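You operate a simulated robot arm through the tools that you are given. There is no shell and no other tool. Be economical: measure what you need, move in short steps, check, and stop when the job is done.

You are at the controls of a simulated two-armed robot. One attempt, no reset.

## Task
Press the amber button to switch it off. Put two of the blue pouches from the middle shelf of the tall shelf rack on the drawings. Turn the time knob to 0.8. Open the vented door. Do these in any order.

The check looks at the end state, three seconds after you hand in, the way a careful person would. Anything else that was tipped, shoved, dropped, spilled or broken makes it a failure.

## Robot
Two 6-joint arms with two-finger grippers on one trunk, on a base that drives. Base frame: it is fixed to the floor where the robot stands at the start and does not move with it; the origin is under the middle of the robot, x ahead of it, y to its left, z up. Units: mm, degrees, N and s.
The left shoulder is at the start at [70, 148, 1367], the right one opposite. With the tool pointing down near the work surface each hand reaches from about 560 to 640 mm from the robot's upright axis, wherever it stands, measured 20 degrees to its own side. Places, roughly: amber button [600, 0, 1000]; blue pouch [1500, -1750, 1250]; drawings (47x37x1 cm) [-800, -3600, 1000]; time knob [-6300, -1800, 900]; vented door [1300, -1800, 1800]. Payload 2.69 kg a hand.
Tool frame (each hand has its own): the origin (TCP) lies between the finger pads and is the grasp point; the fingertips stand 20 mm ahead of it; z points along the fingers, y is the line along which they close. The gripper opens to 100 mm. The gripper's body begins 63 mm behind the TCP.
Orientation is that of the tool frame in the base frame, as a unit quaternion [x, y, z, w]. With the fingers straight down and closing along the base's y, the tool's x points along the base's -x, its y along +y and its z along -z.

## Interface
- The arms move only by the tool nudge_tool. It takes "left_plan", "right_plan" or both (then of equal length, played together; a hand with none holds still); each is a list of rows, each a list of 7 numbers: the shift along the base's x, y, z in mm, then the turn, a rotation vector about the base's x, y, z in rad, then the closure, from 0 (fully open) to 1 (shut). In form: [[x, y, z, ax, ay, az, claw], ...]. A call has 1 to 10 rows; each row is the pose to reach, as a shift and turn from the pose commanded when the call began. Each row takes 0.2 s and may step no farther than 50 mm and 8.6 degrees from the row before; otherwise, or with a gripper value out of range, the whole call is refused. A pose out of reach is approached as far as the arm can. The call stops where the force on the tool passes 40 N (or 10 N more than at its start, if that is more) or the arm is blocked; 0.2 s more then pass. The fingers move at their own pace (about 45 mm/s each) and stop on an object; they squeeze with about 39 N. The grip force told is the motor's: it shows also when the fingers shut on nothing. Time passes only in rows, and 0.2 s behind the last, so rows that repeat a pose let the fingers close. It gives the time, the measured TCP pose, the force on the tool (base axes), the opening and the grip force at its end, in the units of the frame above (readings bear some noise), with the torque about the TCP (base axes, N m) and any sound that the robot's microphone picked up.
- Cameras (640 x 400 px; columns grow to the right, rows downward): "scene" is now at [120.3, -6, 1566.1]; the picture's right is [-0.08, -1.00, 0.00], its down [-0.82, 0.07, -0.56] and it looks along [0.56, -0.05, -0.83] (base axes); focal length 269 px, centre (320, 200). "left" rides on the left gripper at [70, 19, -99] in its tool frame; the picture's right is [-0.26, 0.97, 0.00], its down [-0.75, -0.20, -0.63] and it looks along [-0.61, -0.16, 0.78] (tool axes); focal length 230 px, centre (320, 200). "right" rides on the right gripper at [70, -19, -99] in its tool frame; the picture's right is [0.26, 0.97, 0.00], its down [-0.75, 0.20, -0.63] and it looks along [-0.61, 0.16, 0.78] (tool axes); focal length 230 px, centre (320, 200). There is no depth. A picture from a camera that has moved, and an enlarged one, comes with that camera's place and axes in the base frame and with its lens.
- get_image(camera): a new picture of that camera. The clock stands still meanwhile.
- raise_lower(by): slides the trunk up (or, below 0, down) by that many mm; the arms and the scene camera ride with it, the base frame stays. It gives what a move gives, with no picture.
- drive_base(legs): drives the robot by 1 to 6 legs, each [ahead, turn to the left] in mm and degrees, along the robot's own axes; the way and the turn of a leg run together, so that a leg with both is an arc; at most 1500 mm and 180 degrees a leg. The arms and the cameras ride along, it lands a little off, and it stops where it bumps. It gives what a move gives.
- aim_head(pan, tilt): turns the head with the scene camera to pan (to the left, within 86 degrees either way) and tilt (down, from -29 to 69), counted from straight ahead of the robot. It gives what a move gives.
- zoom(camera, box): a new picture of the part [left, top, right, bottom] of that camera's present view, enlarged. The clock stands still meanwhile.
- sign_off(): hands the job in; it is judged then, once.

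Go step by step. Nothing tells you exact positions but the pictures and the camera data: compare them with the known pose of the tool, close in by small moves and look again before you grip or let go. The budget is 165 turns and 118 pictures, counting those below and the enlarged ones. Unless the task says otherwise, let go and move clear before handing in, and close with one line.

The tools are called after "Emit:" as a command line: name --argument value ..., lists and objects as JSON in quotes. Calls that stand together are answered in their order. nudge_tool: Moves the arms, as the interface text tells. Its arguments: {"type":"object","properties":{"left_plan":{"type":"array","items":{"type":"array","items":{"type":"number"}}},"right_plan":{"type":"array","items":{"type":"array","items":{"type":"number"}}}},"required":[]} The other tools are called the same way: raise_lower (by) slides the trunk up or down; drive_base (legs) drives the base; aim_head (pan, tilt) turns the head that bears the scene camera; get_image (camera) takes a picture; zoom (camera, box) takes an enlarged picture of a part of a camera's view; sign_off () hands the job in.

At the start:

```text
time_s: 0.0
left_ee_pos: [495.5, 179.0, 999.2]
left_tool_rot: [0.0, 1.0, 0.0, 0.001]
left_ft_force: [-0.9, -0.3, -0.5]
left_torque: [-0.01, -0.01, 0.02]
left_width: 99.8
left_grip_force: 0.0
right_ee_pos: [485.4, -208.2, 999.7]
right_tool_rot: [-0.001, 1.0, 0.001, 0.0]
right_ft_force: [0.6, -0.5, -0.2]
right_torque: [0.0, -0.02, 0.02]
right_width: 100.0
right_grip_force: 0.0
trunk travel left (down, up): [-925.0, 15.0]
robot x, y, heading: [-0.4, -2.0, -0.1]
head pan, tilt: [-4.8, 55.8]
```

scene: 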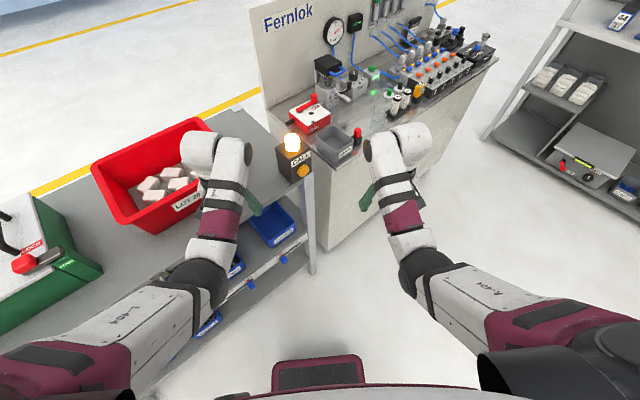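
right: 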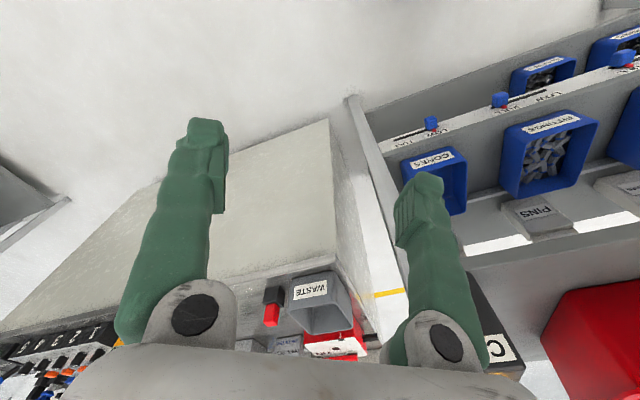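
left: 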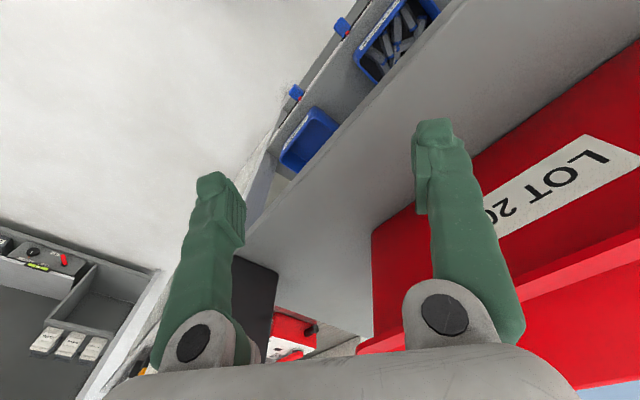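

I see the call box with a lit amber lamp near the bench corner, with a round amber button on it. I zoom in on it first.

Emit:
zoom --camera "scene" --box '[240, 110, 400, 210]'

Emit:
aim_head --pan -50 --tilt 20

Emit:
get_image --camera "scene"

```text
4.00 times, centred on (320, 160) of scene
camera zoom: at [120.3, -6.0, 1566.1], right [-0.08, -1.0, 0.0], down [-0.82, 0.07, -0.56], along [0.56, -0.05, -0.83], focal length 1077 px, centre (320, 360)
```

zoom: 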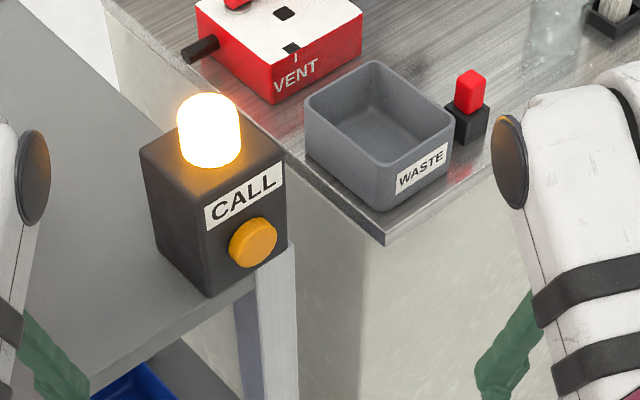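

```text
time_s: 1.1
left_ee_pos: [495.2, 179.5, 1000.6]
left_tool_rot: [0.0, 1.0, 0.0, -0.001]
left_ft_force: [0.0, 0.6, 0.0]
left_torque: [0.01, 0.0, -0.01]
left_width: 100.0
left_grip_force: 0.1
right_ee_pos: [485.2, -207.7, 999.7]
right_tool_rot: [0.001, 1.0, 0.0, 0.0]
right_ft_force: [-0.1, -0.3, 0.9]
right_torque: [-0.06, 0.01, 0.0]
right_width: 100.1
right_grip_force: 0.1
trunk travel left (down, up): [-925.0, 15.0]
robot x, y, heading: [-0.9, 1.2, -0.2]
head pan, tilt: [-50.0, 20.0]
```

```text
113 pictures are left
camera scene: at [109.2, -71.2, 1619.1], right [-0.77, -0.64, 0.0], down [-0.22, 0.26, -0.94], along [0.6, -0.72, -0.34], focal length 269 px, centre (320, 200)
```

scene: 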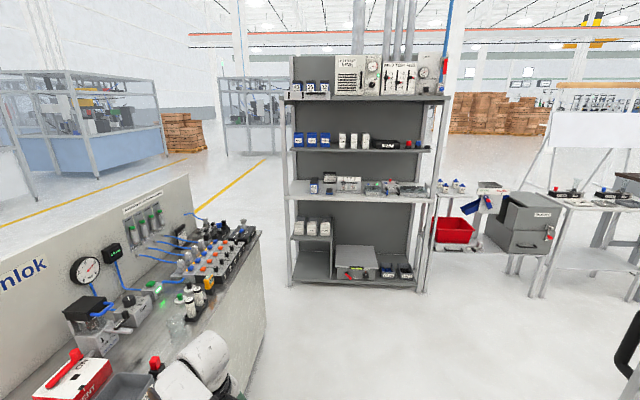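

The button's face looks toward about (-0.8,-0.6) horizontally, with the button near (602,-3,1000). I close the right hand and tilt it so the fingers point at the button.

Emit:
nudge_tool --right_plan '[[-5, 0, 10, 0.08, -0.11, 0, 1], [-10, 0, 20, 0.16, -0.22, 0, 1], [-15, 0, 30, 0.24, -0.33, 0, 1], [-20, 0, 30, 0.32, -0.44, 0, 1], [-25, 0, 30, 0.4, -0.55, 0, 1], [-30, 0, 30, 0.48, -0.66, 0, 1], [-35, 0, 30, 0.54, -0.75, 0, 1], [-35, 0, 30, 0.58, -0.81, 0, 1]]'

Emit:
get_image --camera "right"

Emit:
aim_head --pan 0 --tilt 50

Emit:
get_image --camera "scene"

```text
time_s: 2.9
left_ee_pos: [496.1, 178.2, 999.9]
left_tool_rot: [0.0, 1.0, 0.0, 0.0]
left_ft_force: [-0.1, 0.3, 0.3]
left_torque: [0.02, 0.0, 0.0]
left_width: 100.0
left_grip_force: 0.2
right_ee_pos: [449.7, -207.3, 1030.2]
right_tool_rot: [-0.001, 0.878, 0.279, 0.39]
right_ft_force: [-1.4, -0.6, 0.5]
right_torque: [-0.02, -0.02, -0.02]
right_width: 0.3
right_grip_force: 29.5
trunk travel left (down, up): [-925.0, 15.0]
robot x, y, heading: [1.0, -2.4, -0.2]
head pan, tilt: [-50.0, 20.0]
```

```text
112 pictures are left
camera right: at [338.8, -257.4, 1026.4], right [-0.39, 0.87, 0.3], down [0.05, -0.3, 0.95], along [0.92, 0.39, 0.07], focal length 230 px, centre (320, 200)
```

right: 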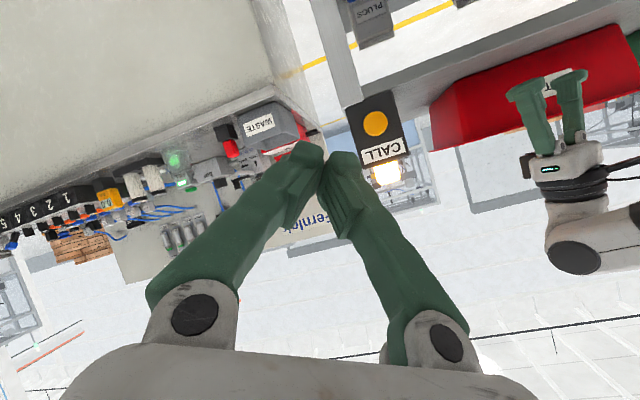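

```text
time_s: 4.1
left_ee_pos: [495.0, 178.3, 1000.0]
left_tool_rot: [0.0, 1.0, 0.0, 0.0]
left_ft_force: [-0.6, 0.4, -1.0]
left_torque: [0.03, -0.01, 0.01]
left_width: 99.9
left_grip_force: 0.0
right_ee_pos: [450.6, -208.2, 1029.0]
right_tool_rot: [0.0, 0.878, 0.279, 0.388]
right_ft_force: [-0.4, -0.2, -0.2]
right_torque: [-0.02, -0.02, 0.04]
right_width: 0.0
right_grip_force: 29.5
trunk travel left (down, up): [-925.0, 15.0]
robot x, y, heading: [-1.8, -0.0, -0.0]
head pan, tilt: [0.0, 50.0]
```

```text
111 pictures are left
camera scene: at [126.1, -0.2, 1573.7], right [0.0, -1.0, 0.0], down [-0.77, 0.0, -0.64], along [0.64, 0.0, -0.77], focal length 269 px, centre (320, 200)
```

scene: 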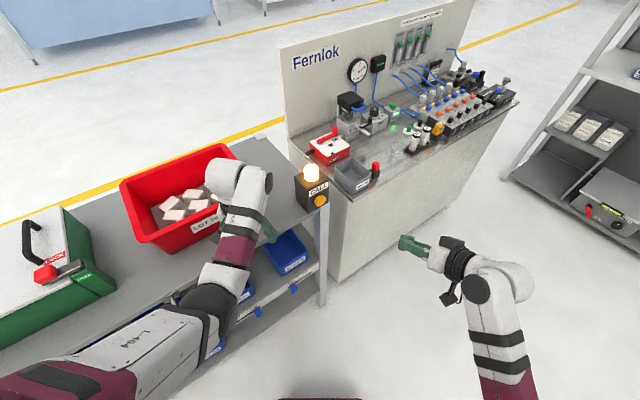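

Triangulated from both views, the button sits at about (637,0,960). I approach to roughly 40 mm short of it and look.

Emit:
nudge_tool --right_plan '[[20, 35, -12, 0.58, -0.81, 0, 1], [20, 35, -12, 0, 0, 0, 1]]'

```text
refused: row 1 steps farther than a row can; nothing moved
```

The turn counts from the present pose, so I send zero turn.

Emit:
nudge_tool --right_plan '[[28, 35, -13, 0, 0, 0, 1], [56, 70, -26, 0, 0, 0, 1], [84, 105, -39, 0, 0, 0, 1], [112, 140, -52, 0, 0, 0, 1], [136, 168, -64, 0, 0, 0, 1], [136, 168, -64, 0, 0, 0, 1]]'

Emit:
zoom --camera "scene" --box '[240, 130, 400, 230]'

Emit:
get_image --camera "right"

```text
time_s: 5.5
left_ee_pos: [494.9, 179.3, 1000.5]
left_tool_rot: [0.0, 1.0, 0.0, -0.001]
left_ft_force: [0.4, -1.3, -0.1]
left_torque: [-0.05, -0.01, -0.03]
left_width: 100.0
left_grip_force: 0.0
right_ee_pos: [586.5, -43.4, 967.0]
right_tool_rot: [0.0, 0.879, 0.274, 0.39]
right_ft_force: [-0.7, 0.7, 0.5]
right_torque: [0.01, -0.02, 0.03]
right_width: 0.0
right_grip_force: 29.5
trunk travel left (down, up): [-925.0, 15.0]
robot x, y, heading: [0.6, -1.0, -0.1]
head pan, tilt: [0.0, 50.0]
```

```text
4.00 times, centred on (320, 180) of scene
camera zoom: at [125.5, -0.2, 1573.7], right [0.0, -1.0, 0.0], down [-0.77, 0.0, -0.64], along [0.64, 0.0, -0.77], focal length 1077 px, centre (320, 280)
```

zoom: 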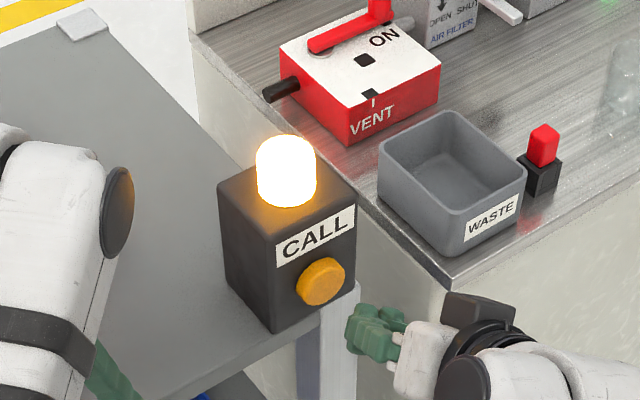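

```text
109 pictures are left
camera right: at [476.0, -93.0, 962.9], right [-0.39, 0.88, 0.29], down [0.05, -0.29, 0.95], along [0.92, 0.38, 0.07], focal length 230 px, centre (320, 200)
```

right: 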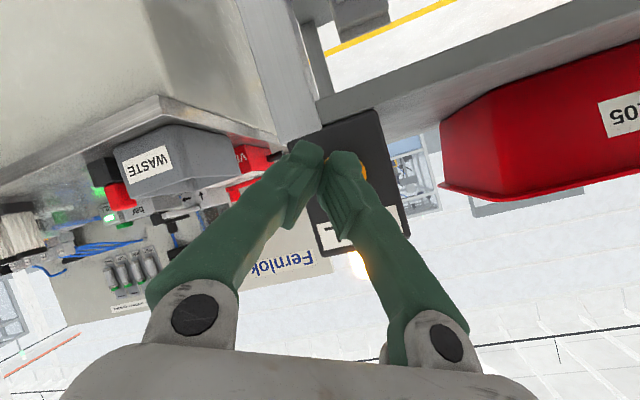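

The fingertip is about 45 mm from the button, slightly off its axis. I line up and push along its axis in small steps, then back off.

Emit:
nudge_tool --right_plan '[[6, 11, -3, 0, 0, 0, 1], [13, 15, -3, 0, 0, 0, 1], [18, 18, -3, 0, 0, 0, 1], [22, 21, -3, 0, 0, 0, 1], [25, 23, -3, 0, 0, 0, 1]]'

Emit:
zoom --camera "scene" --box '[240, 130, 400, 230]'

```text
time_s: 6.7
left_ee_pos: [496.1, 178.1, 999.2]
left_tool_rot: [0.0, 1.0, 0.0, 0.0]
left_ft_force: [-0.6, -0.4, 0.6]
left_torque: [0.03, 0.0, -0.02]
left_width: 100.2
left_grip_force: 0.0
right_ee_pos: [611.3, -16.0, 962.8]
right_tool_rot: [0.0, 0.879, 0.279, 0.388]
right_ft_force: [0.6, 0.9, -0.2]
right_torque: [-0.01, 0.05, 0.03]
right_width: 0.0
right_grip_force: 29.4
trunk travel left (down, up): [-925.0, 15.0]
robot x, y, heading: [1.8, 0.4, -0.3]
head pan, tilt: [0.0, 50.0]
```

```text
4.00 times, centred on (320, 180) of scene
camera zoom: at [126.6, 0.4, 1573.6], right [0.0, -1.0, 0.0], down [-0.77, 0.0, -0.64], along [0.64, 0.0, -0.77], focal length 1077 px, centre (320, 280)
```

zoom: 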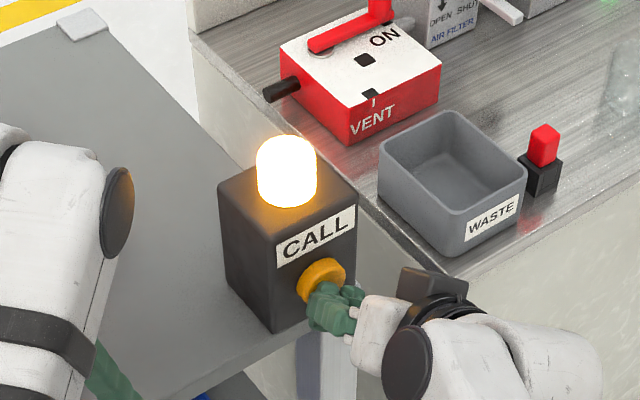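

The tip is almost on the button, slightly low. I raise a little and push on in small steps.

Emit:
nudge_tool --right_plan '[[0, 0, 8, 0, 0, 0, 1], [3, 2, 8, 0, 0, 0, 1], [6, 4, 8, 0, 0, 0, 1], [8, 5, 8, 0, 0, 0, 1], [10, 6.5, 8, 0, 0, 0, 1], [12, 8, 8, 0, 0, 0, 1], [14, 9, 8, 0, 0, 0, 1]]'

Emit:
zoom --camera "scene" --box '[240, 130, 400, 230]'

```text
time_s: 8.3
left_ee_pos: [493.7, 176.6, 1002.0]
left_tool_rot: [0.0, 1.0, 0.001, 0.002]
left_ft_force: [-0.1, 0.1, 0.1]
left_torque: [0.01, 0.02, 0.03]
left_width: 100.3
left_grip_force: 0.2
right_ee_pos: [620.2, -9.9, 970.3]
right_tool_rot: [0.001, 0.879, 0.278, 0.388]
right_ft_force: [-17.7, -7.9, -2.1]
right_torque: [0.0, -0.06, 0.1]
right_width: 0.1
right_grip_force: 28.8
trunk travel left (down, up): [-925.0, 15.0]
robot x, y, heading: [-2.9, -0.0, 0.0]
head pan, tilt: [0.0, 50.0]
heard: click
```

```text
4.00 times, centred on (320, 180) of scene
camera zoom: at [120.1, -3.5, 1574.1], right [0.0, -1.0, 0.0], down [-0.76, 0.0, -0.65], along [0.65, 0.0, -0.76], focal length 1077 px, centre (320, 280)
```

zoom: 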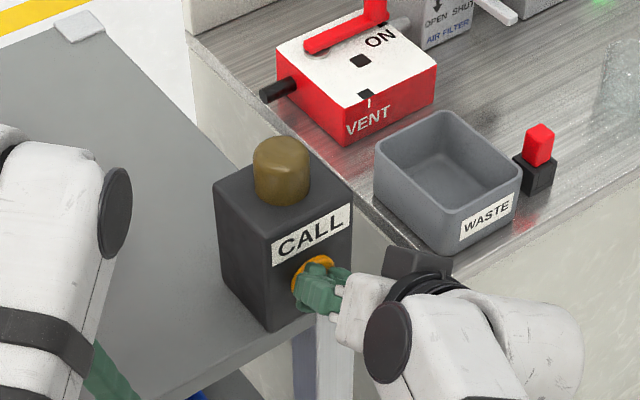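

It clicked and the lamp is off. I back the right hand straight out and look.

Emit:
nudge_tool --right_plan '[[-25, -16, 0, 0, 0, 0, 1], [-60, -45, 0, 0, 0, 0, 1], [-95, -80, 20, 0, 0, 0, 1], [-130, -115, 40, 0, 0, 0, 1], [-165, -150, 60, 0, 0, 0, 1], [-185, -190, 60, 0, 0, 0, 1]]'

Emit:
zoom --camera "scene" --box '[200, 100, 440, 250]'

Emit:
aim_head --pan -50 --tilt 8

Emit:
zoom --camera "scene" --box '[260, 60, 480, 198]'

Emit:
zoom --camera "scene" --box '[260, 180, 480, 318]'

```text
refused: row 3 steps farther than a row can; nothing moved
```

```text
2.67 times, centred on (320, 175) of scene
camera zoom: at [120.1, -3.5, 1574.1], right [0.0, -1.0, 0.0], down [-0.76, 0.0, -0.65], along [0.65, 0.0, -0.76], focal length 718 px, centre (320, 267)
```

zoom: 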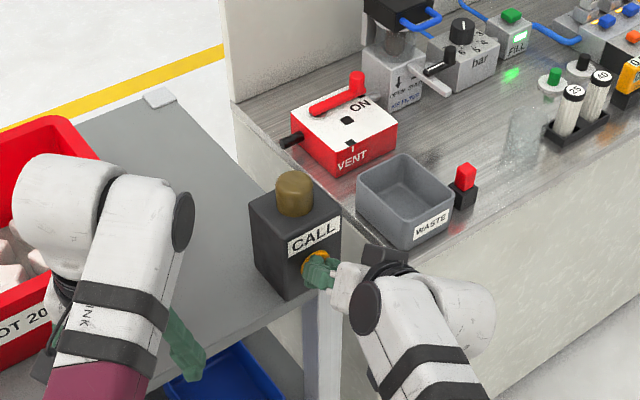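

```text
time_s: 9.5
left_ee_pos: [492.4, 176.7, 1002.6]
left_tool_rot: [-0.001, 1.0, 0.0, 0.002]
left_ft_force: [0.5, 1.0, -1.0]
left_torque: [-0.01, -0.01, -0.04]
left_width: 100.3
left_grip_force: 0.1
right_ee_pos: [620.0, -10.9, 971.9]
right_tool_rot: [0.0, 0.878, 0.28, 0.388]
right_ft_force: [-20.7, -9.4, -7.4]
right_torque: [-0.05, 0.06, 0.09]
right_width: 0.0
right_grip_force: 29.3
trunk travel left (down, up): [-925.0, 15.0]
robot x, y, heading: [3.5, 3.6, -0.1]
head pan, tilt: [-50.0, 8.0]
```

```text
2.90 times, centred on (370, 129) of scene
camera zoom: at [103.0, -74.9, 1638.9], right [-0.77, -0.64, 0.0], down [-0.09, 0.11, -0.99], along [0.64, -0.76, -0.14], focal length 780 px, centre (175, 406)
```

zoom: 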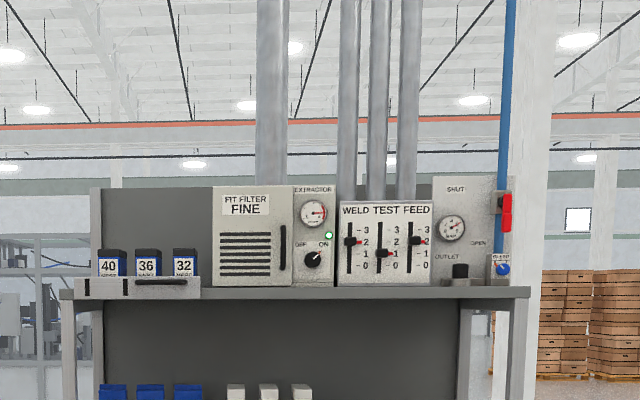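

```text
2.90 times, centred on (370, 249) of scene
camera zoom: at [103.0, -74.9, 1638.9], right [-0.77, -0.64, 0.0], down [-0.09, 0.11, -0.99], along [0.64, -0.76, -0.14], focal length 780 px, centre (175, 58)
```

zoom: 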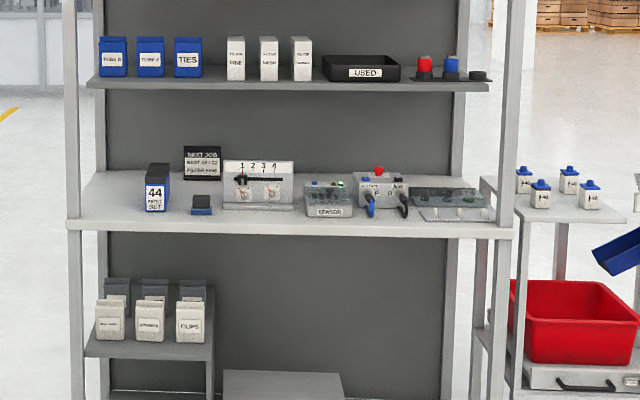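

The button is done. Now I withdraw the hand with shorter steps.

Emit:
nudge_tool --right_plan '[[-25, -16, 0, 0, 0, 0, 1], [-55, -45, 0, 0, 0, 0, 1], [-85, -75, 20, 0, 0, 0, 1], [-112, -105, 40, 0, 0, 0, 1], [-140, -135, 60, 0, 0, 0, 1], [-165, -170, 60, 0, 0, 0, 1], [-185, -200, 60, 0, 0, 0, 1]]'

Emit:
aim_head --pan -10 --tilt 50

Emit:
get_image --camera "scene"

```text
time_s: 11.1
left_ee_pos: [495.4, 178.1, 1000.1]
left_tool_rot: [0.0, 1.0, 0.001, 0.0]
left_ft_force: [0.6, -1.0, 0.2]
left_torque: [0.02, 0.02, 0.01]
left_width: 99.8
left_grip_force: 0.0
right_ee_pos: [437.0, -209.8, 1031.5]
right_tool_rot: [0.0, 0.878, 0.278, 0.39]
right_ft_force: [0.5, 0.5, 0.2]
right_torque: [0.04, -0.02, 0.01]
right_width: 0.3
right_grip_force: 29.3
trunk travel left (down, up): [-925.0, 15.0]
robot x, y, heading: [1.0, 2.0, 0.1]
head pan, tilt: [-50.0, 8.0]
```

```text
time_s: 12.2
left_ee_pos: [495.6, 179.4, 999.4]
left_tool_rot: [0.0, 1.0, 0.0, 0.0]
left_ft_force: [-0.2, 0.3, 0.7]
left_torque: [0.03, 0.0, 0.05]
left_width: 99.9
left_grip_force: 0.1
right_ee_pos: [438.3, -207.1, 1030.7]
right_tool_rot: [0.0, 0.878, 0.279, 0.388]
right_ft_force: [-0.1, 0.8, -0.6]
right_torque: [0.01, 0.01, 0.01]
right_width: 0.3
right_grip_force: 29.2
trunk travel left (down, up): [-925.0, 15.0]
robot x, y, heading: [1.8, -1.2, 0.3]
head pan, tilt: [-10.0, 50.0]
```

```text
103 pictures are left
camera scene: at [124.9, -13.7, 1573.7], right [-0.17, -0.98, 0.0], down [-0.75, 0.13, -0.64], along [0.63, -0.11, -0.77], focal length 269 px, centre (320, 200)
```

scene: 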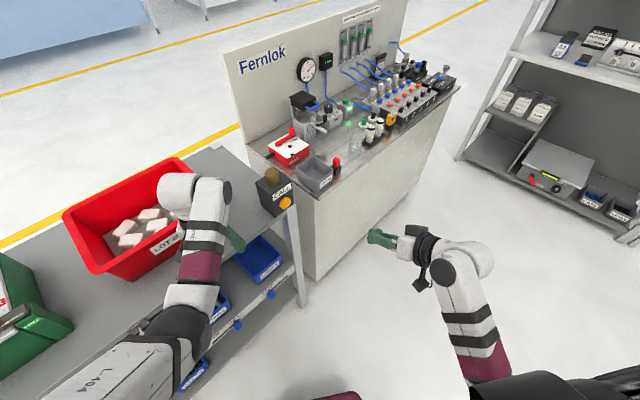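

The lamp is dark. The rack's front faces heading about -53°, with pouches on its second shelf and the vented FILTER door on top. I back off a bit, turn right and drive toward it.

Emit:
drive_base --legs '[[-150, 0], [0, -53], [1100, 0]]'

Emit:
aim_head --pan 0 --tilt 5

Emit:
get_image --camera "scene"

```text
time_s: 21.2
left_ee_pos: [957.3, -1162.7, 1000.3]
left_tool_rot: [0.444, 0.896, 0.0, 0.0]
left_ft_force: [-0.6, -0.3, 0.0]
left_torque: [-0.02, 0.01, 0.01]
left_width: 100.0
left_grip_force: 0.0
right_ee_pos: [615.3, -1353.1, 1032.6]
right_tool_rot: [0.39, 0.787, 0.077, 0.472]
right_ft_force: [0.3, 0.9, 0.0]
right_torque: [0.02, 0.0, 0.0]
right_width: 0.1
right_grip_force: 29.5
trunk travel left (down, up): [-925.0, 15.0]
robot x, y, heading: [511.5, -879.0, -52.8]
head pan, tilt: [-10.0, 50.0]
```

```text
time_s: 22.3
left_ee_pos: [957.6, -1162.9, 999.8]
left_tool_rot: [0.443, 0.896, 0.0, 0.001]
left_ft_force: [-0.1, -0.7, -0.2]
left_torque: [0.02, 0.0, 0.01]
left_width: 100.2
left_grip_force: 0.1
right_ee_pos: [615.1, -1351.8, 1029.2]
right_tool_rot: [0.39, 0.787, 0.078, 0.472]
right_ft_force: [0.0, -0.4, 0.2]
right_torque: [0.03, 0.01, 0.03]
right_width: 0.0
right_grip_force: 29.3
trunk travel left (down, up): [-925.0, 15.0]
robot x, y, heading: [516.1, -877.6, -52.6]
head pan, tilt: [0.0, 5.0]
```

```text
102 pictures are left
camera scene: at [599.1, -990.1, 1643.5], right [-0.8, -0.61, 0.0], down [-0.05, 0.07, -1.0], along [0.6, -0.79, -0.09], focal length 269 px, centre (320, 200)
```

scene: 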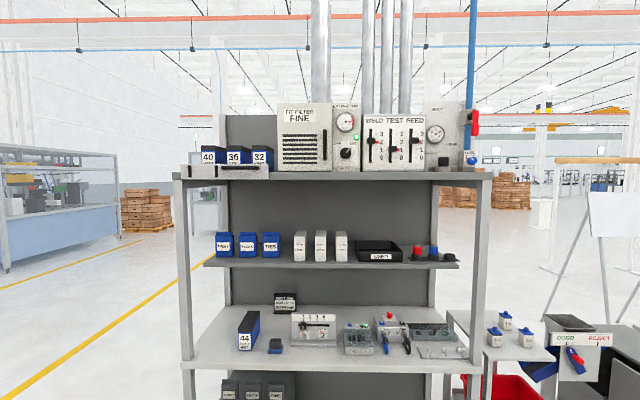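

I'm about 1.3 m from the rack, squarely facing it. I zoom in on the door area and the pouches for measurement.

Emit:
zoom --camera "scene" --box '[180, 90, 380, 215]'

Emit:
zoom --camera "scene" --box '[180, 180, 380, 305]'

```text
3.20 times, centred on (280, 152) of scene
camera zoom: at [599.1, -990.1, 1643.5], right [-0.8, -0.61, 0.0], down [-0.05, 0.07, -1.0], along [0.6, -0.79, -0.09], focal length 862 px, centre (448, 352)
```

zoom: 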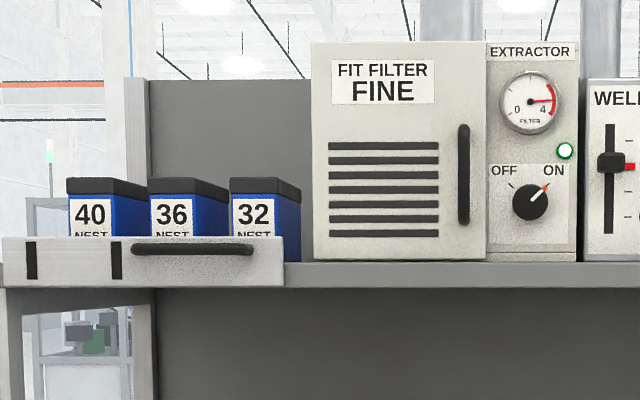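

```text
3.20 times, centred on (280, 242) of scene
camera zoom: at [599.1, -990.1, 1643.5], right [-0.8, -0.61, 0.0], down [-0.05, 0.07, -1.0], along [0.6, -0.79, -0.09], focal length 862 px, centre (448, 64)
```

zoom: 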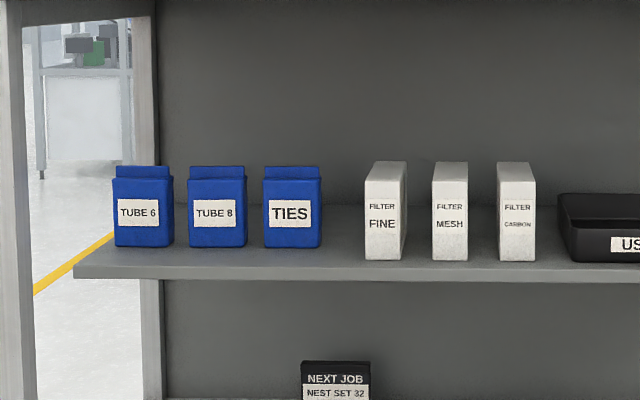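

Pouches are at about f=2380 (rack-ward axis), z≈1325, 83 mm wide; the handle at z≈1775. I raise both hands and turn them to point forward before getting closer.

Emit:
nudge_tool --left_plan '[[-4, 5, 30, -0.111, -0.085, 0, 0], [-7, 10, 60, -0.223, -0.17, 0, 0], [-11, 14, 90, -0.334, -0.255, 0, 0], [-14, 19, 120, -0.445, -0.339, 0, 0], [-18, 24, 150, -0.557, -0.424, 0, 0], [-22, 29, 180, -0.668, -0.509, 0, 0], [-25, 34, 210, -0.78, -0.594, 0, 0], [-29, 38, 240, -0.891, -0.679, 0, 0], [-32, 43, 270, -1.002, -0.763, 0, 0], [-36, 48, 300, -1.114, -0.848, 0, 0]]' --right_plan '[[0, 0, 30, -0.0819, -0.0111, -0.0408, 0.8], [0, 0, 60, -0.1638, -0.0223, -0.0815, 0.6], [0, 0, 90, -0.2457, -0.0334, -0.1223, 0.4], [0, 0, 120, -0.3276, -0.0446, -0.163, 0.2], [0, 0, 150, -0.4095, -0.0557, -0.2038, 0], [0, 0, 180, -0.4914, -0.0669, -0.2445, 0], [0, 0, 210, -0.5733, -0.078, -0.2853, 0], [0, 0, 240, -0.6552, -0.0892, -0.326, 0], [0, 0, 270, -0.7371, -0.1003, -0.3668, 0], [0, 0, 300, -0.819, -0.1115, -0.4075, 0]]'

Emit:
nudge_tool --left_plan '[[0, 0, 0, -0.068, -0.0515, 0, 0], [0, 0, 0, -0.136, -0.103, 0, 0]]'

Emit:
get_image --camera "left"

```text
time_s: 23.6
left_ee_pos: [990.7, -1110.7, 1183.5]
left_tool_rot: [0.407, 0.819, -0.095, 0.393]
left_ft_force: [0.7, 0.5, 0.5]
left_torque: [0.03, 0.0, 0.02]
left_width: 99.6
left_grip_force: 0.0
left hand out of reach, approached as far as the arm can: row 6
right_ee_pos: [626.1, -1368.0, 1179.9]
right_tool_rot: [0.356, 0.724, -0.137, 0.575]
right_ft_force: [0.7, 0.9, 0.4]
right_torque: [0.03, -0.03, 0.01]
right_width: 100.1
right_grip_force: 0.0
right hand out of reach, approached as far as the arm can: row 5, 6
trunk travel left (down, up): [-925.0, 15.0]
robot x, y, heading: [510.4, -876.7, -52.4]
head pan, tilt: [0.0, 5.0]
stopped in row 6 (left hand): the arm was blocked; the commanded pose is now the measured one
```

```text
time_s: 24.4
left_ee_pos: [1016.9, -1095.0, 1198.3]
left_tool_rot: [0.39, 0.773, -0.084, 0.492]
left_ft_force: [-0.7, 0.1, -0.6]
left_torque: [-0.02, 0.02, -0.02]
left_width: 100.2
left_grip_force: 0.2
right_ee_pos: [626.4, -1368.1, 1180.7]
right_tool_rot: [0.358, 0.723, -0.137, 0.574]
right_ft_force: [0.2, -0.4, 0.6]
right_torque: [0.01, -0.01, 0.03]
right_width: 100.0
right_grip_force: 0.1
trunk travel left (down, up): [-925.0, 15.0]
robot x, y, heading: [513.9, -873.6, -52.2]
head pan, tilt: [0.0, 5.0]
stopped in row 2 (left hand): the arm was blocked; the commanded pose is now the measured one
```

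```text
99 pictures are left
camera left: at [945.1, -994.2, 1195.5], right [0.72, 0.52, 0.46], down [-0.42, -0.2, 0.89], along [0.56, -0.83, 0.07], focal length 230 px, centre (320, 200)
```

left: 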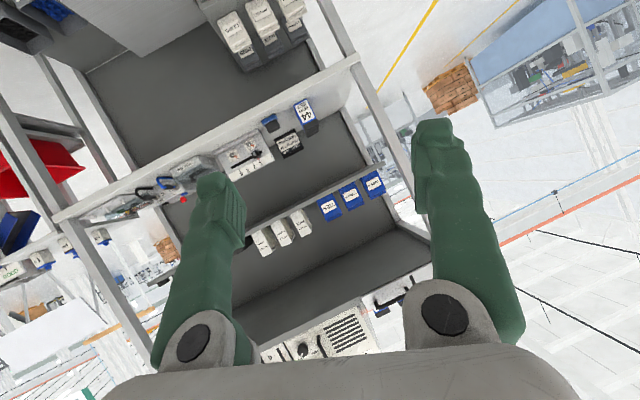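

Close in, the horizontal hand is out of reach. I look at the arms with the head.

Emit:
aim_head --pan 10 --tilt 45

Emit:
get_image --camera "scene"

```text
time_s: 25.5
left_ee_pos: [1016.5, -1094.8, 1197.3]
left_tool_rot: [0.39, 0.773, -0.084, 0.493]
left_ft_force: [0.9, -0.7, 0.6]
left_torque: [-0.01, 0.01, 0.05]
left_width: 100.0
left_grip_force: 0.0
right_ee_pos: [625.7, -1367.5, 1181.1]
right_tool_rot: [0.357, 0.723, -0.138, 0.574]
right_ft_force: [0.1, 0.1, 0.8]
right_torque: [0.01, 0.03, 0.03]
right_width: 100.1
right_grip_force: 0.0
trunk travel left (down, up): [-925.0, 15.0]
robot x, y, heading: [515.0, -877.0, -52.6]
head pan, tilt: [10.0, 45.0]
```

```text
98 pictures are left
camera scene: at [603.5, -971.9, 1580.6], right [-0.68, -0.74, 0.0], down [-0.52, 0.48, -0.71], along [0.52, -0.48, -0.71], focal length 269 px, centre (320, 200)
```

scene: 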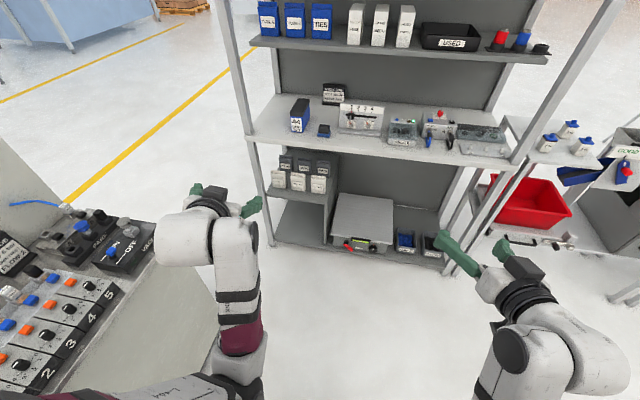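

The arms fold up when too close; I move both hands further forward (about 620 ahead) while leveling them to horizontal.

Emit:
nudge_tool --left_plan '[[3, -28, 17, 0, 0, 0, 0], [6, -56, 34, 0, 0, 0, 0], [9, -83, 51, -0.0955, -0.0277, -0.0326, 0], [12, -111, 69, -0.1909, -0.0553, -0.0653, 0], [15, -139, 86, -0.2864, -0.083, -0.0979, 0], [17.5, -166.5, 103, -0.3818, -0.1106, -0.1305, 0], [17.5, -166.5, 103, -0.4773, -0.1383, -0.1632, 0], [17.5, -166.5, 103, -0.5727, -0.1659, -0.1958, 0]]' --right_plan '[[20, -19, 20, 0, 0, 0, 0], [41, -37, 40, 0, 0, 0, 0], [61, -56, 60, -0.0623, -0.0087, -0.031, 0], [81, -75, 79, -0.1246, -0.0173, -0.062, 0], [101, -93, 99, -0.1869, -0.026, -0.093, 0], [121.8, -112, 119, -0.2492, -0.0347, -0.124, 0], [121.8, -112, 119, -0.3115, -0.0433, -0.155, 0], [121.8, -112, 119, -0.3738, -0.052, -0.186, 0]]'

Emit:
get_image --camera "left"

```text
time_s: 27.3
left_ee_pos: [1033.9, -1260.5, 1300.6]
left_tool_rot: [0.314, 0.633, -0.316, 0.633]
left_ft_force: [0.6, -0.2, -0.1]
left_torque: [0.02, -0.01, 0.01]
left_width: 99.9
left_grip_force: 0.0
right_ee_pos: [747.8, -1479.1, 1300.3]
right_tool_rot: [0.314, 0.633, -0.314, 0.634]
right_ft_force: [0.5, 0.5, -0.2]
right_torque: [0.01, -0.01, -0.03]
right_width: 100.2
right_grip_force: 0.0
trunk travel left (down, up): [-925.0, 15.0]
robot x, y, heading: [515.4, -876.3, -52.7]
head pan, tilt: [10.0, 45.0]
```

```text
97 pictures are left
camera left: at [987.6, -1169.5, 1232.1], right [0.77, 0.58, 0.26], down [-0.54, 0.38, 0.75], along [0.34, -0.72, 0.61], focal length 230 px, centre (320, 200)
```

left: 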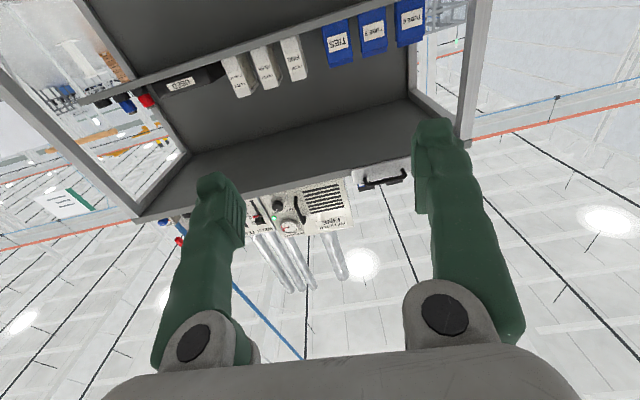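

Both hands are level. I test the reach for the door handle in free air by lifting the left hand to about z 1775.

Emit:
nudge_tool --left_plan '[[0, 0, 48, 0, 0, 0, 0], [0, 0, 96, 0, 0, 0, 0], [0, 0, 144, 0, 0, 0, 0], [-15, -11, 190, 0, 0, 0, 0], [-30, -22, 235, 0, 0, 0, 0], [-45, -33, 280, 0, 0, 0, 0], [-60, -45, 325, 0, 0, 0, 0], [-75, -57, 370, 0, 0, 0, 0], [-90, -68, 415, 0, 0, 0, 0], [-105, -80, 460, 0, 0, 0, 0]]'

Emit:
get_image --camera "left"

```text
time_s: 29.5
left_ee_pos: [925.1, -1342.4, 1761.7]
left_tool_rot: [0.313, 0.633, -0.316, 0.634]
left_ft_force: [0.3, 0.0, 0.9]
left_torque: [0.0, -0.02, 0.0]
left_width: 99.6
left_grip_force: 0.1
right_ee_pos: [744.0, -1478.9, 1299.3]
right_tool_rot: [0.314, 0.633, -0.314, 0.634]
right_ft_force: [-0.7, -0.5, -0.2]
right_torque: [-0.01, 0.01, 0.02]
right_width: 100.0
right_grip_force: 0.0
trunk travel left (down, up): [-925.0, 15.0]
robot x, y, heading: [511.5, -878.8, -52.9]
head pan, tilt: [10.0, 45.0]
```

```text
96 pictures are left
camera left: at [879.5, -1250.2, 1693.4], right [0.77, 0.58, 0.26], down [-0.54, 0.38, 0.75], along [0.34, -0.72, 0.61], focal length 230 px, centre (320, 200)
```

left: 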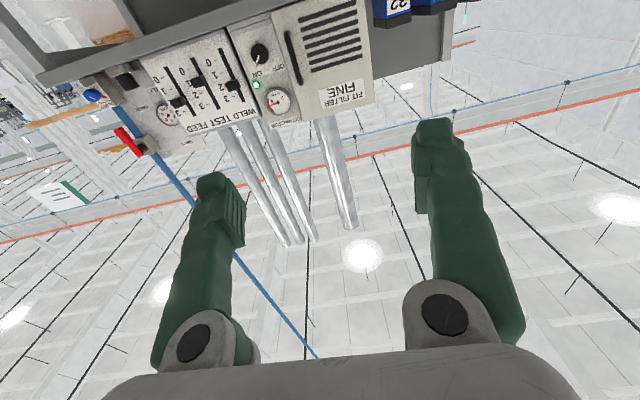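

Reach is fine there. The handle seems to be near f≈2140, e≈133, z≈1756; I drive 330 mm closer and look from both cameras.

Emit:
drive_base --legs '[[330, 0]]'

Emit:
aim_head --pan 0 --tilt 0

Emit:
get_image --camera "scene"

Emit:
get_image --camera "left"

```text
time_s: 31.7
left_ee_pos: [1126.8, -1602.5, 1762.5]
left_tool_rot: [0.314, 0.632, -0.316, 0.633]
left_ft_force: [0.3, -0.8, 0.2]
left_torque: [-0.01, 0.01, 0.0]
left_width: 99.9
left_grip_force: 0.0
right_ee_pos: [947.0, -1740.4, 1300.7]
right_tool_rot: [0.314, 0.633, -0.314, 0.634]
right_ft_force: [-0.7, 0.0, 0.2]
right_torque: [0.02, 0.02, -0.01]
right_width: 100.1
right_grip_force: 0.0
trunk travel left (down, up): [-925.0, 15.0]
robot x, y, heading: [714.8, -1139.7, -52.9]
head pan, tilt: [10.0, 45.0]
```

```text
time_s: 32.8
left_ee_pos: [1129.8, -1607.4, 1760.5]
left_tool_rot: [0.314, 0.634, -0.315, 0.633]
left_ft_force: [0.9, 0.4, -0.1]
left_torque: [-0.02, -0.01, 0.02]
left_width: 99.8
left_grip_force: 0.0
right_ee_pos: [947.9, -1745.0, 1299.2]
right_tool_rot: [0.314, 0.633, -0.314, 0.634]
right_ft_force: [0.5, 0.2, 0.4]
right_torque: [-0.01, 0.04, -0.02]
right_width: 99.9
right_grip_force: 0.2
trunk travel left (down, up): [-925.0, 15.0]
robot x, y, heading: [714.9, -1139.1, -52.8]
head pan, tilt: [0.0, 0.0]
```

```text
95 pictures are left
camera scene: at [799.7, -1252.9, 1651.4], right [-0.8, -0.61, 0.0], down [0.0, 0.0, -1.0], along [0.61, -0.8, 0.0], focal length 269 px, centre (320, 200)
```

scene: 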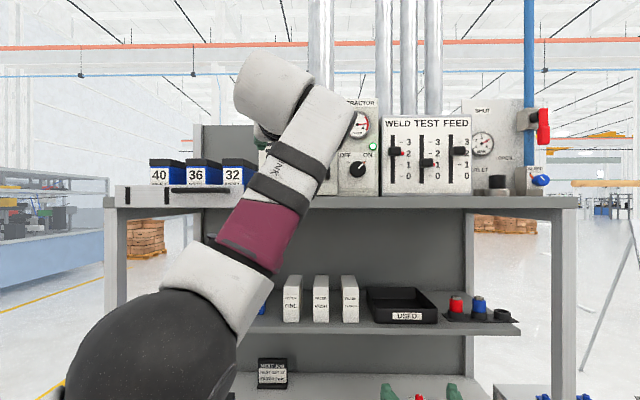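

```text
94 pictures are left
camera left: at [1084.5, -1516.1, 1691.8], right [0.77, 0.58, 0.26], down [-0.54, 0.38, 0.75], along [0.34, -0.72, 0.61], focal length 230 px, centre (320, 200)
```

left: 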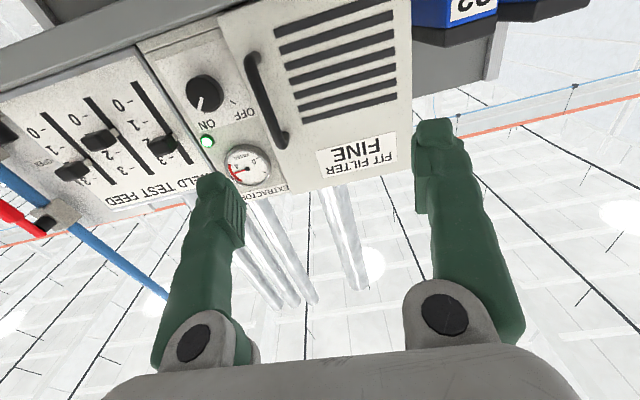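

The handle triangulates consistently to f≈2140, e≈133, z≈1752. I shift the left hand 65 mm to the right, drive in 110 mm and look again.

Emit:
nudge_tool --left_plan '[[-26, -20, -5, 0, 0, 0, 0], [-52, -39, -9, 0, 0, 0, 0]]'

Emit:
drive_base --legs '[[110, 0]]'

Emit:
get_image --camera "left"

```text
time_s: 33.6
left_ee_pos: [1148.6, -1639.4, 1715.1]
left_tool_rot: [0.288, 0.673, -0.295, 0.614]
left_ft_force: [0.0, -0.4, 0.3]
left_torque: [-0.02, 0.01, -0.02]
left_width: 100.0
left_grip_force: 0.1
left hand out of reach, approached as far as the arm can: row 2
right_ee_pos: [950.7, -1744.7, 1299.5]
right_tool_rot: [0.314, 0.634, -0.315, 0.632]
right_ft_force: [-0.3, 0.2, -0.4]
right_torque: [-0.01, 0.01, -0.06]
right_width: 99.9
right_grip_force: 0.1
trunk travel left (down, up): [-925.0, 15.0]
robot x, y, heading: [715.2, -1141.8, -52.7]
head pan, tilt: [0.0, 0.0]
stopped in row 2 (left hand): the arm was blocked; the commanded pose is now the measured one
```

```text
time_s: 34.9
left_ee_pos: [1212.4, -1722.8, 1717.2]
left_tool_rot: [0.288, 0.676, -0.291, 0.612]
left_ft_force: [0.4, -0.4, 0.2]
left_torque: [0.01, -0.02, 0.0]
left_width: 99.8
left_grip_force: 0.1
right_ee_pos: [1013.2, -1829.4, 1297.1]
right_tool_rot: [0.314, 0.635, -0.313, 0.633]
right_ft_force: [0.3, -0.4, -0.2]
right_torque: [-0.01, 0.04, -0.02]
right_width: 99.7
right_grip_force: 0.0
trunk travel left (down, up): [-925.0, 15.0]
robot x, y, heading: [780.2, -1223.8, -52.4]
head pan, tilt: [0.0, 0.0]
stopped in leg 1: the force on the tool passed its limit at 141 N (the readings are from after the stop); the commanded pose is now the measured one
```

```text
93 pictures are left
camera left: at [1153.9, -1632.5, 1654.3], right [0.74, 0.63, 0.22], down [-0.5, 0.31, 0.81], along [0.44, -0.71, 0.55], focal length 230 px, centre (320, 200)
```

left: 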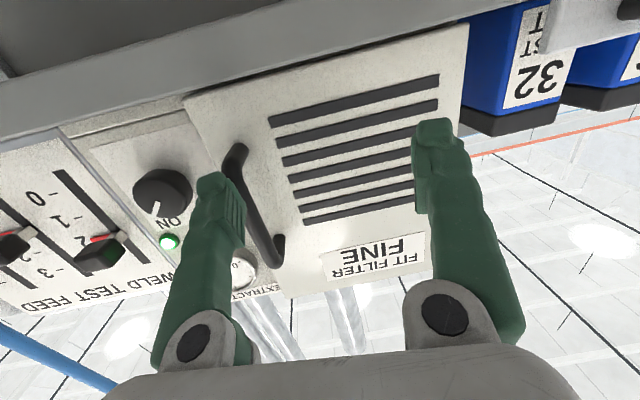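

The left arm can't cross that far to the right, and a finger touched near the handle. I back off, and shift the base about 110 mm to the right.

Emit:
drive_base --legs '[[-150, 0], [0, 20], [-330, 0], [0, -20]]'

Emit:
get_image --camera "scene"

```text
time_s: 37.1
left_ee_pos: [1179.0, -1474.4, 1749.9]
left_tool_rot: [0.206, 0.691, -0.223, 0.656]
left_ft_force: [-0.1, 0.1, 1.1]
left_torque: [0.04, 0.02, 0.06]
left_width: 100.1
left_grip_force: 0.0
right_ee_pos: [1021.4, -1619.8, 1307.8]
right_tool_rot: [0.24, 0.658, -0.237, 0.673]
right_ft_force: [0.6, -0.7, -0.2]
right_torque: [-0.04, -0.07, 0.0]
right_width: 100.2
right_grip_force: 0.0
trunk travel left (down, up): [-925.0, 15.0]
robot x, y, heading: [687.2, -1105.2, -39.5]
head pan, tilt: [0.0, 0.0]
stopped in leg 2: the robot was blocked; the commanded pose is now the measured one
```

```text
92 pictures are left
camera scene: at [783.2, -1194.9, 1652.2], right [-0.64, -0.77, 0.0], down [0.01, 0.0, -1.0], along [0.77, -0.64, 0.01], focal length 269 px, centre (320, 200)
```

scene: 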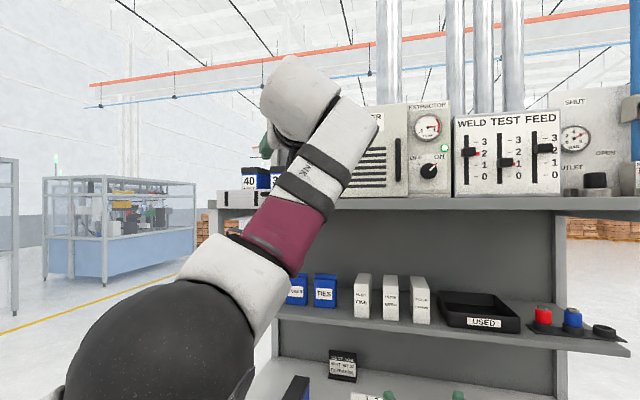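

The turn was blocked; I look down to the left to see what touches.

Emit:
aim_head --pan 70 --tilt 50

Emit:
get_image --camera "scene"

Emit:
aim_head --pan -40 --tilt 50

Emit:
get_image --camera "scene"

```text
time_s: 38.5
left_ee_pos: [1190.7, -1474.7, 1745.6]
left_tool_rot: [0.206, 0.694, -0.223, 0.653]
left_ft_force: [0.4, 0.1, 0.1]
left_torque: [0.0, 0.01, 0.01]
left_width: 100.0
left_grip_force: 0.1
right_ee_pos: [1028.9, -1619.1, 1306.2]
right_tool_rot: [0.239, 0.66, -0.237, 0.671]
right_ft_force: [-0.4, 0.1, 0.3]
right_torque: [0.0, 0.0, -0.01]
right_width: 99.9
right_grip_force: 0.0
trunk travel left (down, up): [-925.0, 15.0]
robot x, y, heading: [686.1, -1106.4, -39.6]
head pan, tilt: [70.0, 50.0]
```

```text
91 pictures are left
camera scene: at [789.3, -1097.6, 1573.8], right [0.51, -0.86, 0.0], down [-0.66, -0.39, -0.64], along [0.56, 0.33, -0.77], focal length 269 px, centre (320, 200)
```

scene: 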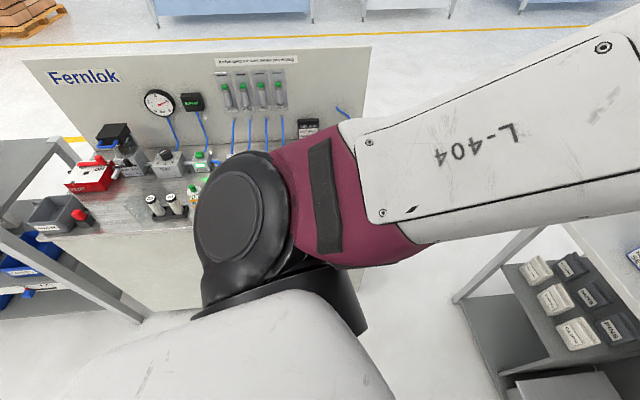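

```text
time_s: 40.4
left_ee_pos: [1193.8, -1476.0, 1745.7]
left_tool_rot: [0.207, 0.694, -0.225, 0.652]
left_ft_force: [0.3, -0.7, -0.5]
left_torque: [0.02, 0.01, -0.01]
left_width: 99.7
left_grip_force: 0.1
right_ee_pos: [1031.6, -1618.3, 1305.5]
right_tool_rot: [0.238, 0.661, -0.237, 0.671]
right_ft_force: [0.0, 0.4, 0.4]
right_torque: [-0.02, -0.01, 0.02]
right_width: 99.8
right_grip_force: 0.0
trunk travel left (down, up): [-925.0, 15.0]
robot x, y, heading: [688.0, -1104.6, -39.6]
head pan, tilt: [-40.0, 50.0]
```

```text
90 pictures are left
camera scene: at [738.6, -1212.2, 1573.6], right [-0.98, -0.18, 0.0], down [-0.14, 0.75, -0.64], along [0.12, -0.63, -0.77], focal length 269 px, centre (320, 200)
```

scene: 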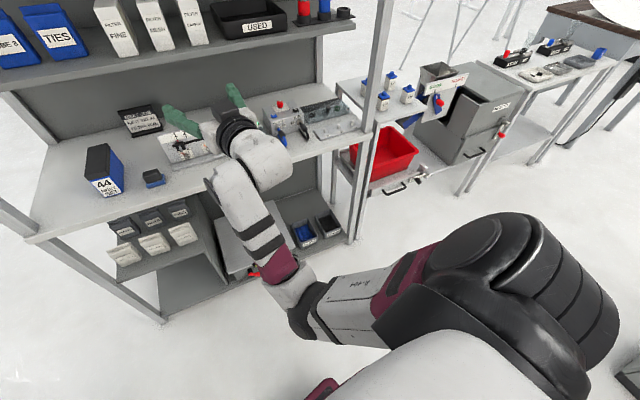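

Nothing obvious on the left. I look to the right rear where a corner of something shows.

Emit:
aim_head --pan -86 --tilt 45

Emit:
get_image --camera "scene"

Emit:
aim_head --pan 40 --tilt 65

Emit:
get_image --camera "scene"

```text
time_s: 41.5
left_ee_pos: [1195.3, -1475.1, 1745.0]
left_tool_rot: [0.205, 0.694, -0.223, 0.653]
left_ft_force: [-0.1, -0.3, -0.3]
left_torque: [-0.01, -0.01, 0.01]
left_width: 100.0
left_grip_force: 0.0
right_ee_pos: [1031.0, -1619.7, 1306.7]
right_tool_rot: [0.239, 0.662, -0.238, 0.67]
right_ft_force: [-0.7, 0.0, 0.3]
right_torque: [0.0, -0.02, -0.03]
right_width: 100.0
right_grip_force: 0.0
trunk travel left (down, up): [-925.0, 15.0]
robot x, y, heading: [686.6, -1106.7, -39.4]
head pan, tilt: [-85.9, 45.0]
```

```text
89 pictures are left
camera scene: at [677.8, -1202.8, 1580.5], right [-0.81, 0.58, 0.0], down [0.41, 0.58, -0.71], along [-0.41, -0.58, -0.71], focal length 269 px, centre (320, 200)
```

scene: 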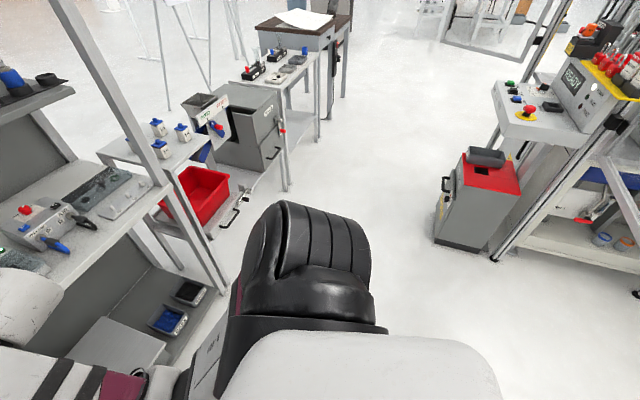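

```text
time_s: 43.6
left_ee_pos: [1193.9, -1475.4, 1744.1]
left_tool_rot: [0.206, 0.694, -0.224, 0.652]
left_ft_force: [-0.2, 0.4, 0.1]
left_torque: [-0.01, -0.01, 0.0]
left_width: 100.1
left_grip_force: 0.0
right_ee_pos: [1031.4, -1619.1, 1306.8]
right_tool_rot: [0.239, 0.66, -0.238, 0.671]
right_ft_force: [-0.1, 0.0, -0.9]
right_torque: [-0.02, -0.01, -0.01]
right_width: 99.9
right_grip_force: 0.0
trunk travel left (down, up): [-925.0, 15.0]
robot x, y, heading: [686.2, -1105.4, -39.6]
head pan, tilt: [40.0, 65.0]
```

```text
88 pictures are left
camera scene: at [785.5, -1136.1, 1555.5], right [0.01, -1.0, 0.0], down [-0.91, -0.01, -0.42], along [0.42, 0.0, -0.91], focal length 269 px, centre (320, 200)
```

scene: 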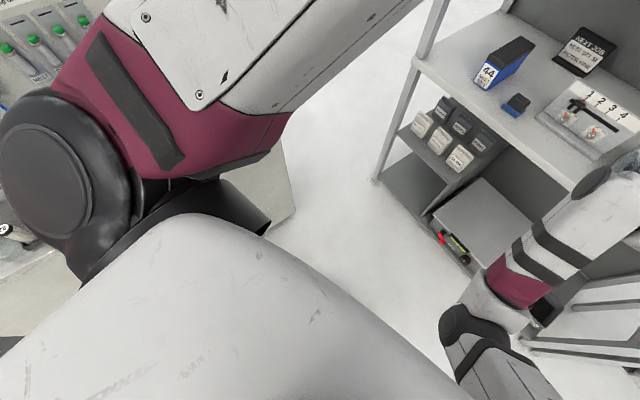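

The cause isn't visible, but backing up along the present heading also shifts me rightward as wanted. I do that, then turn square again.

Emit:
drive_base --legs '[[-440, 0], [0, -13.3]]'

Emit:
aim_head --pan 0 --tilt 5

Emit:
get_image --camera "scene"

```text
time_s: 47.1
left_ee_pos: [761.5, -1298.4, 1743.5]
left_tool_rot: [0.282, 0.668, -0.296, 0.622]
left_ft_force: [-0.2, -0.4, -0.1]
left_torque: [0.01, 0.03, -0.04]
left_width: 100.0
left_grip_force: 0.0
right_ee_pos: [568.0, -1400.5, 1305.9]
right_tool_rot: [0.312, 0.63, -0.312, 0.639]
right_ft_force: [0.5, -0.3, -0.2]
right_torque: [-0.01, 0.0, -0.02]
right_width: 99.8
right_grip_force: 0.0
trunk travel left (down, up): [-925.0, 15.0]
robot x, y, heading: [344.9, -822.5, -52.5]
head pan, tilt: [40.0, 65.0]
```

```text
time_s: 48.4
left_ee_pos: [758.7, -1299.3, 1744.0]
left_tool_rot: [0.283, 0.667, -0.296, 0.622]
left_ft_force: [0.1, -0.5, -0.3]
left_torque: [0.0, 0.0, -0.02]
left_width: 100.2
left_grip_force: 0.1
right_ee_pos: [566.6, -1402.0, 1306.4]
right_tool_rot: [0.312, 0.63, -0.31, 0.64]
right_ft_force: [0.4, 0.1, 0.1]
right_torque: [-0.03, 0.02, -0.01]
right_width: 99.8
right_grip_force: 0.1
trunk travel left (down, up): [-925.0, 15.0]
robot x, y, heading: [346.4, -822.1, -52.4]
head pan, tilt: [0.0, 5.0]
```

```text
87 pictures are left
camera scene: at [432.3, -936.2, 1643.4], right [-0.79, -0.61, 0.0], down [-0.05, 0.07, -1.0], along [0.61, -0.79, -0.09], focal length 269 px, centre (320, 200)
```

scene: 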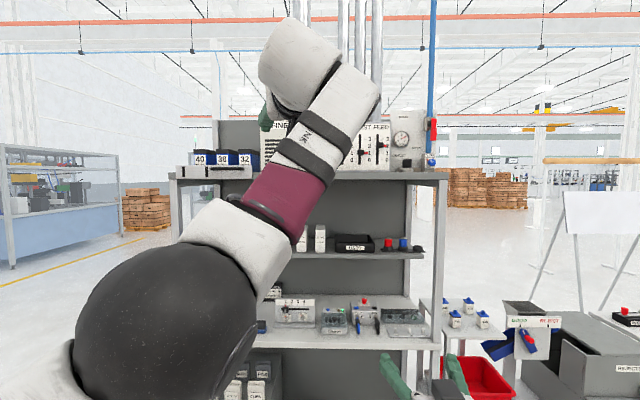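

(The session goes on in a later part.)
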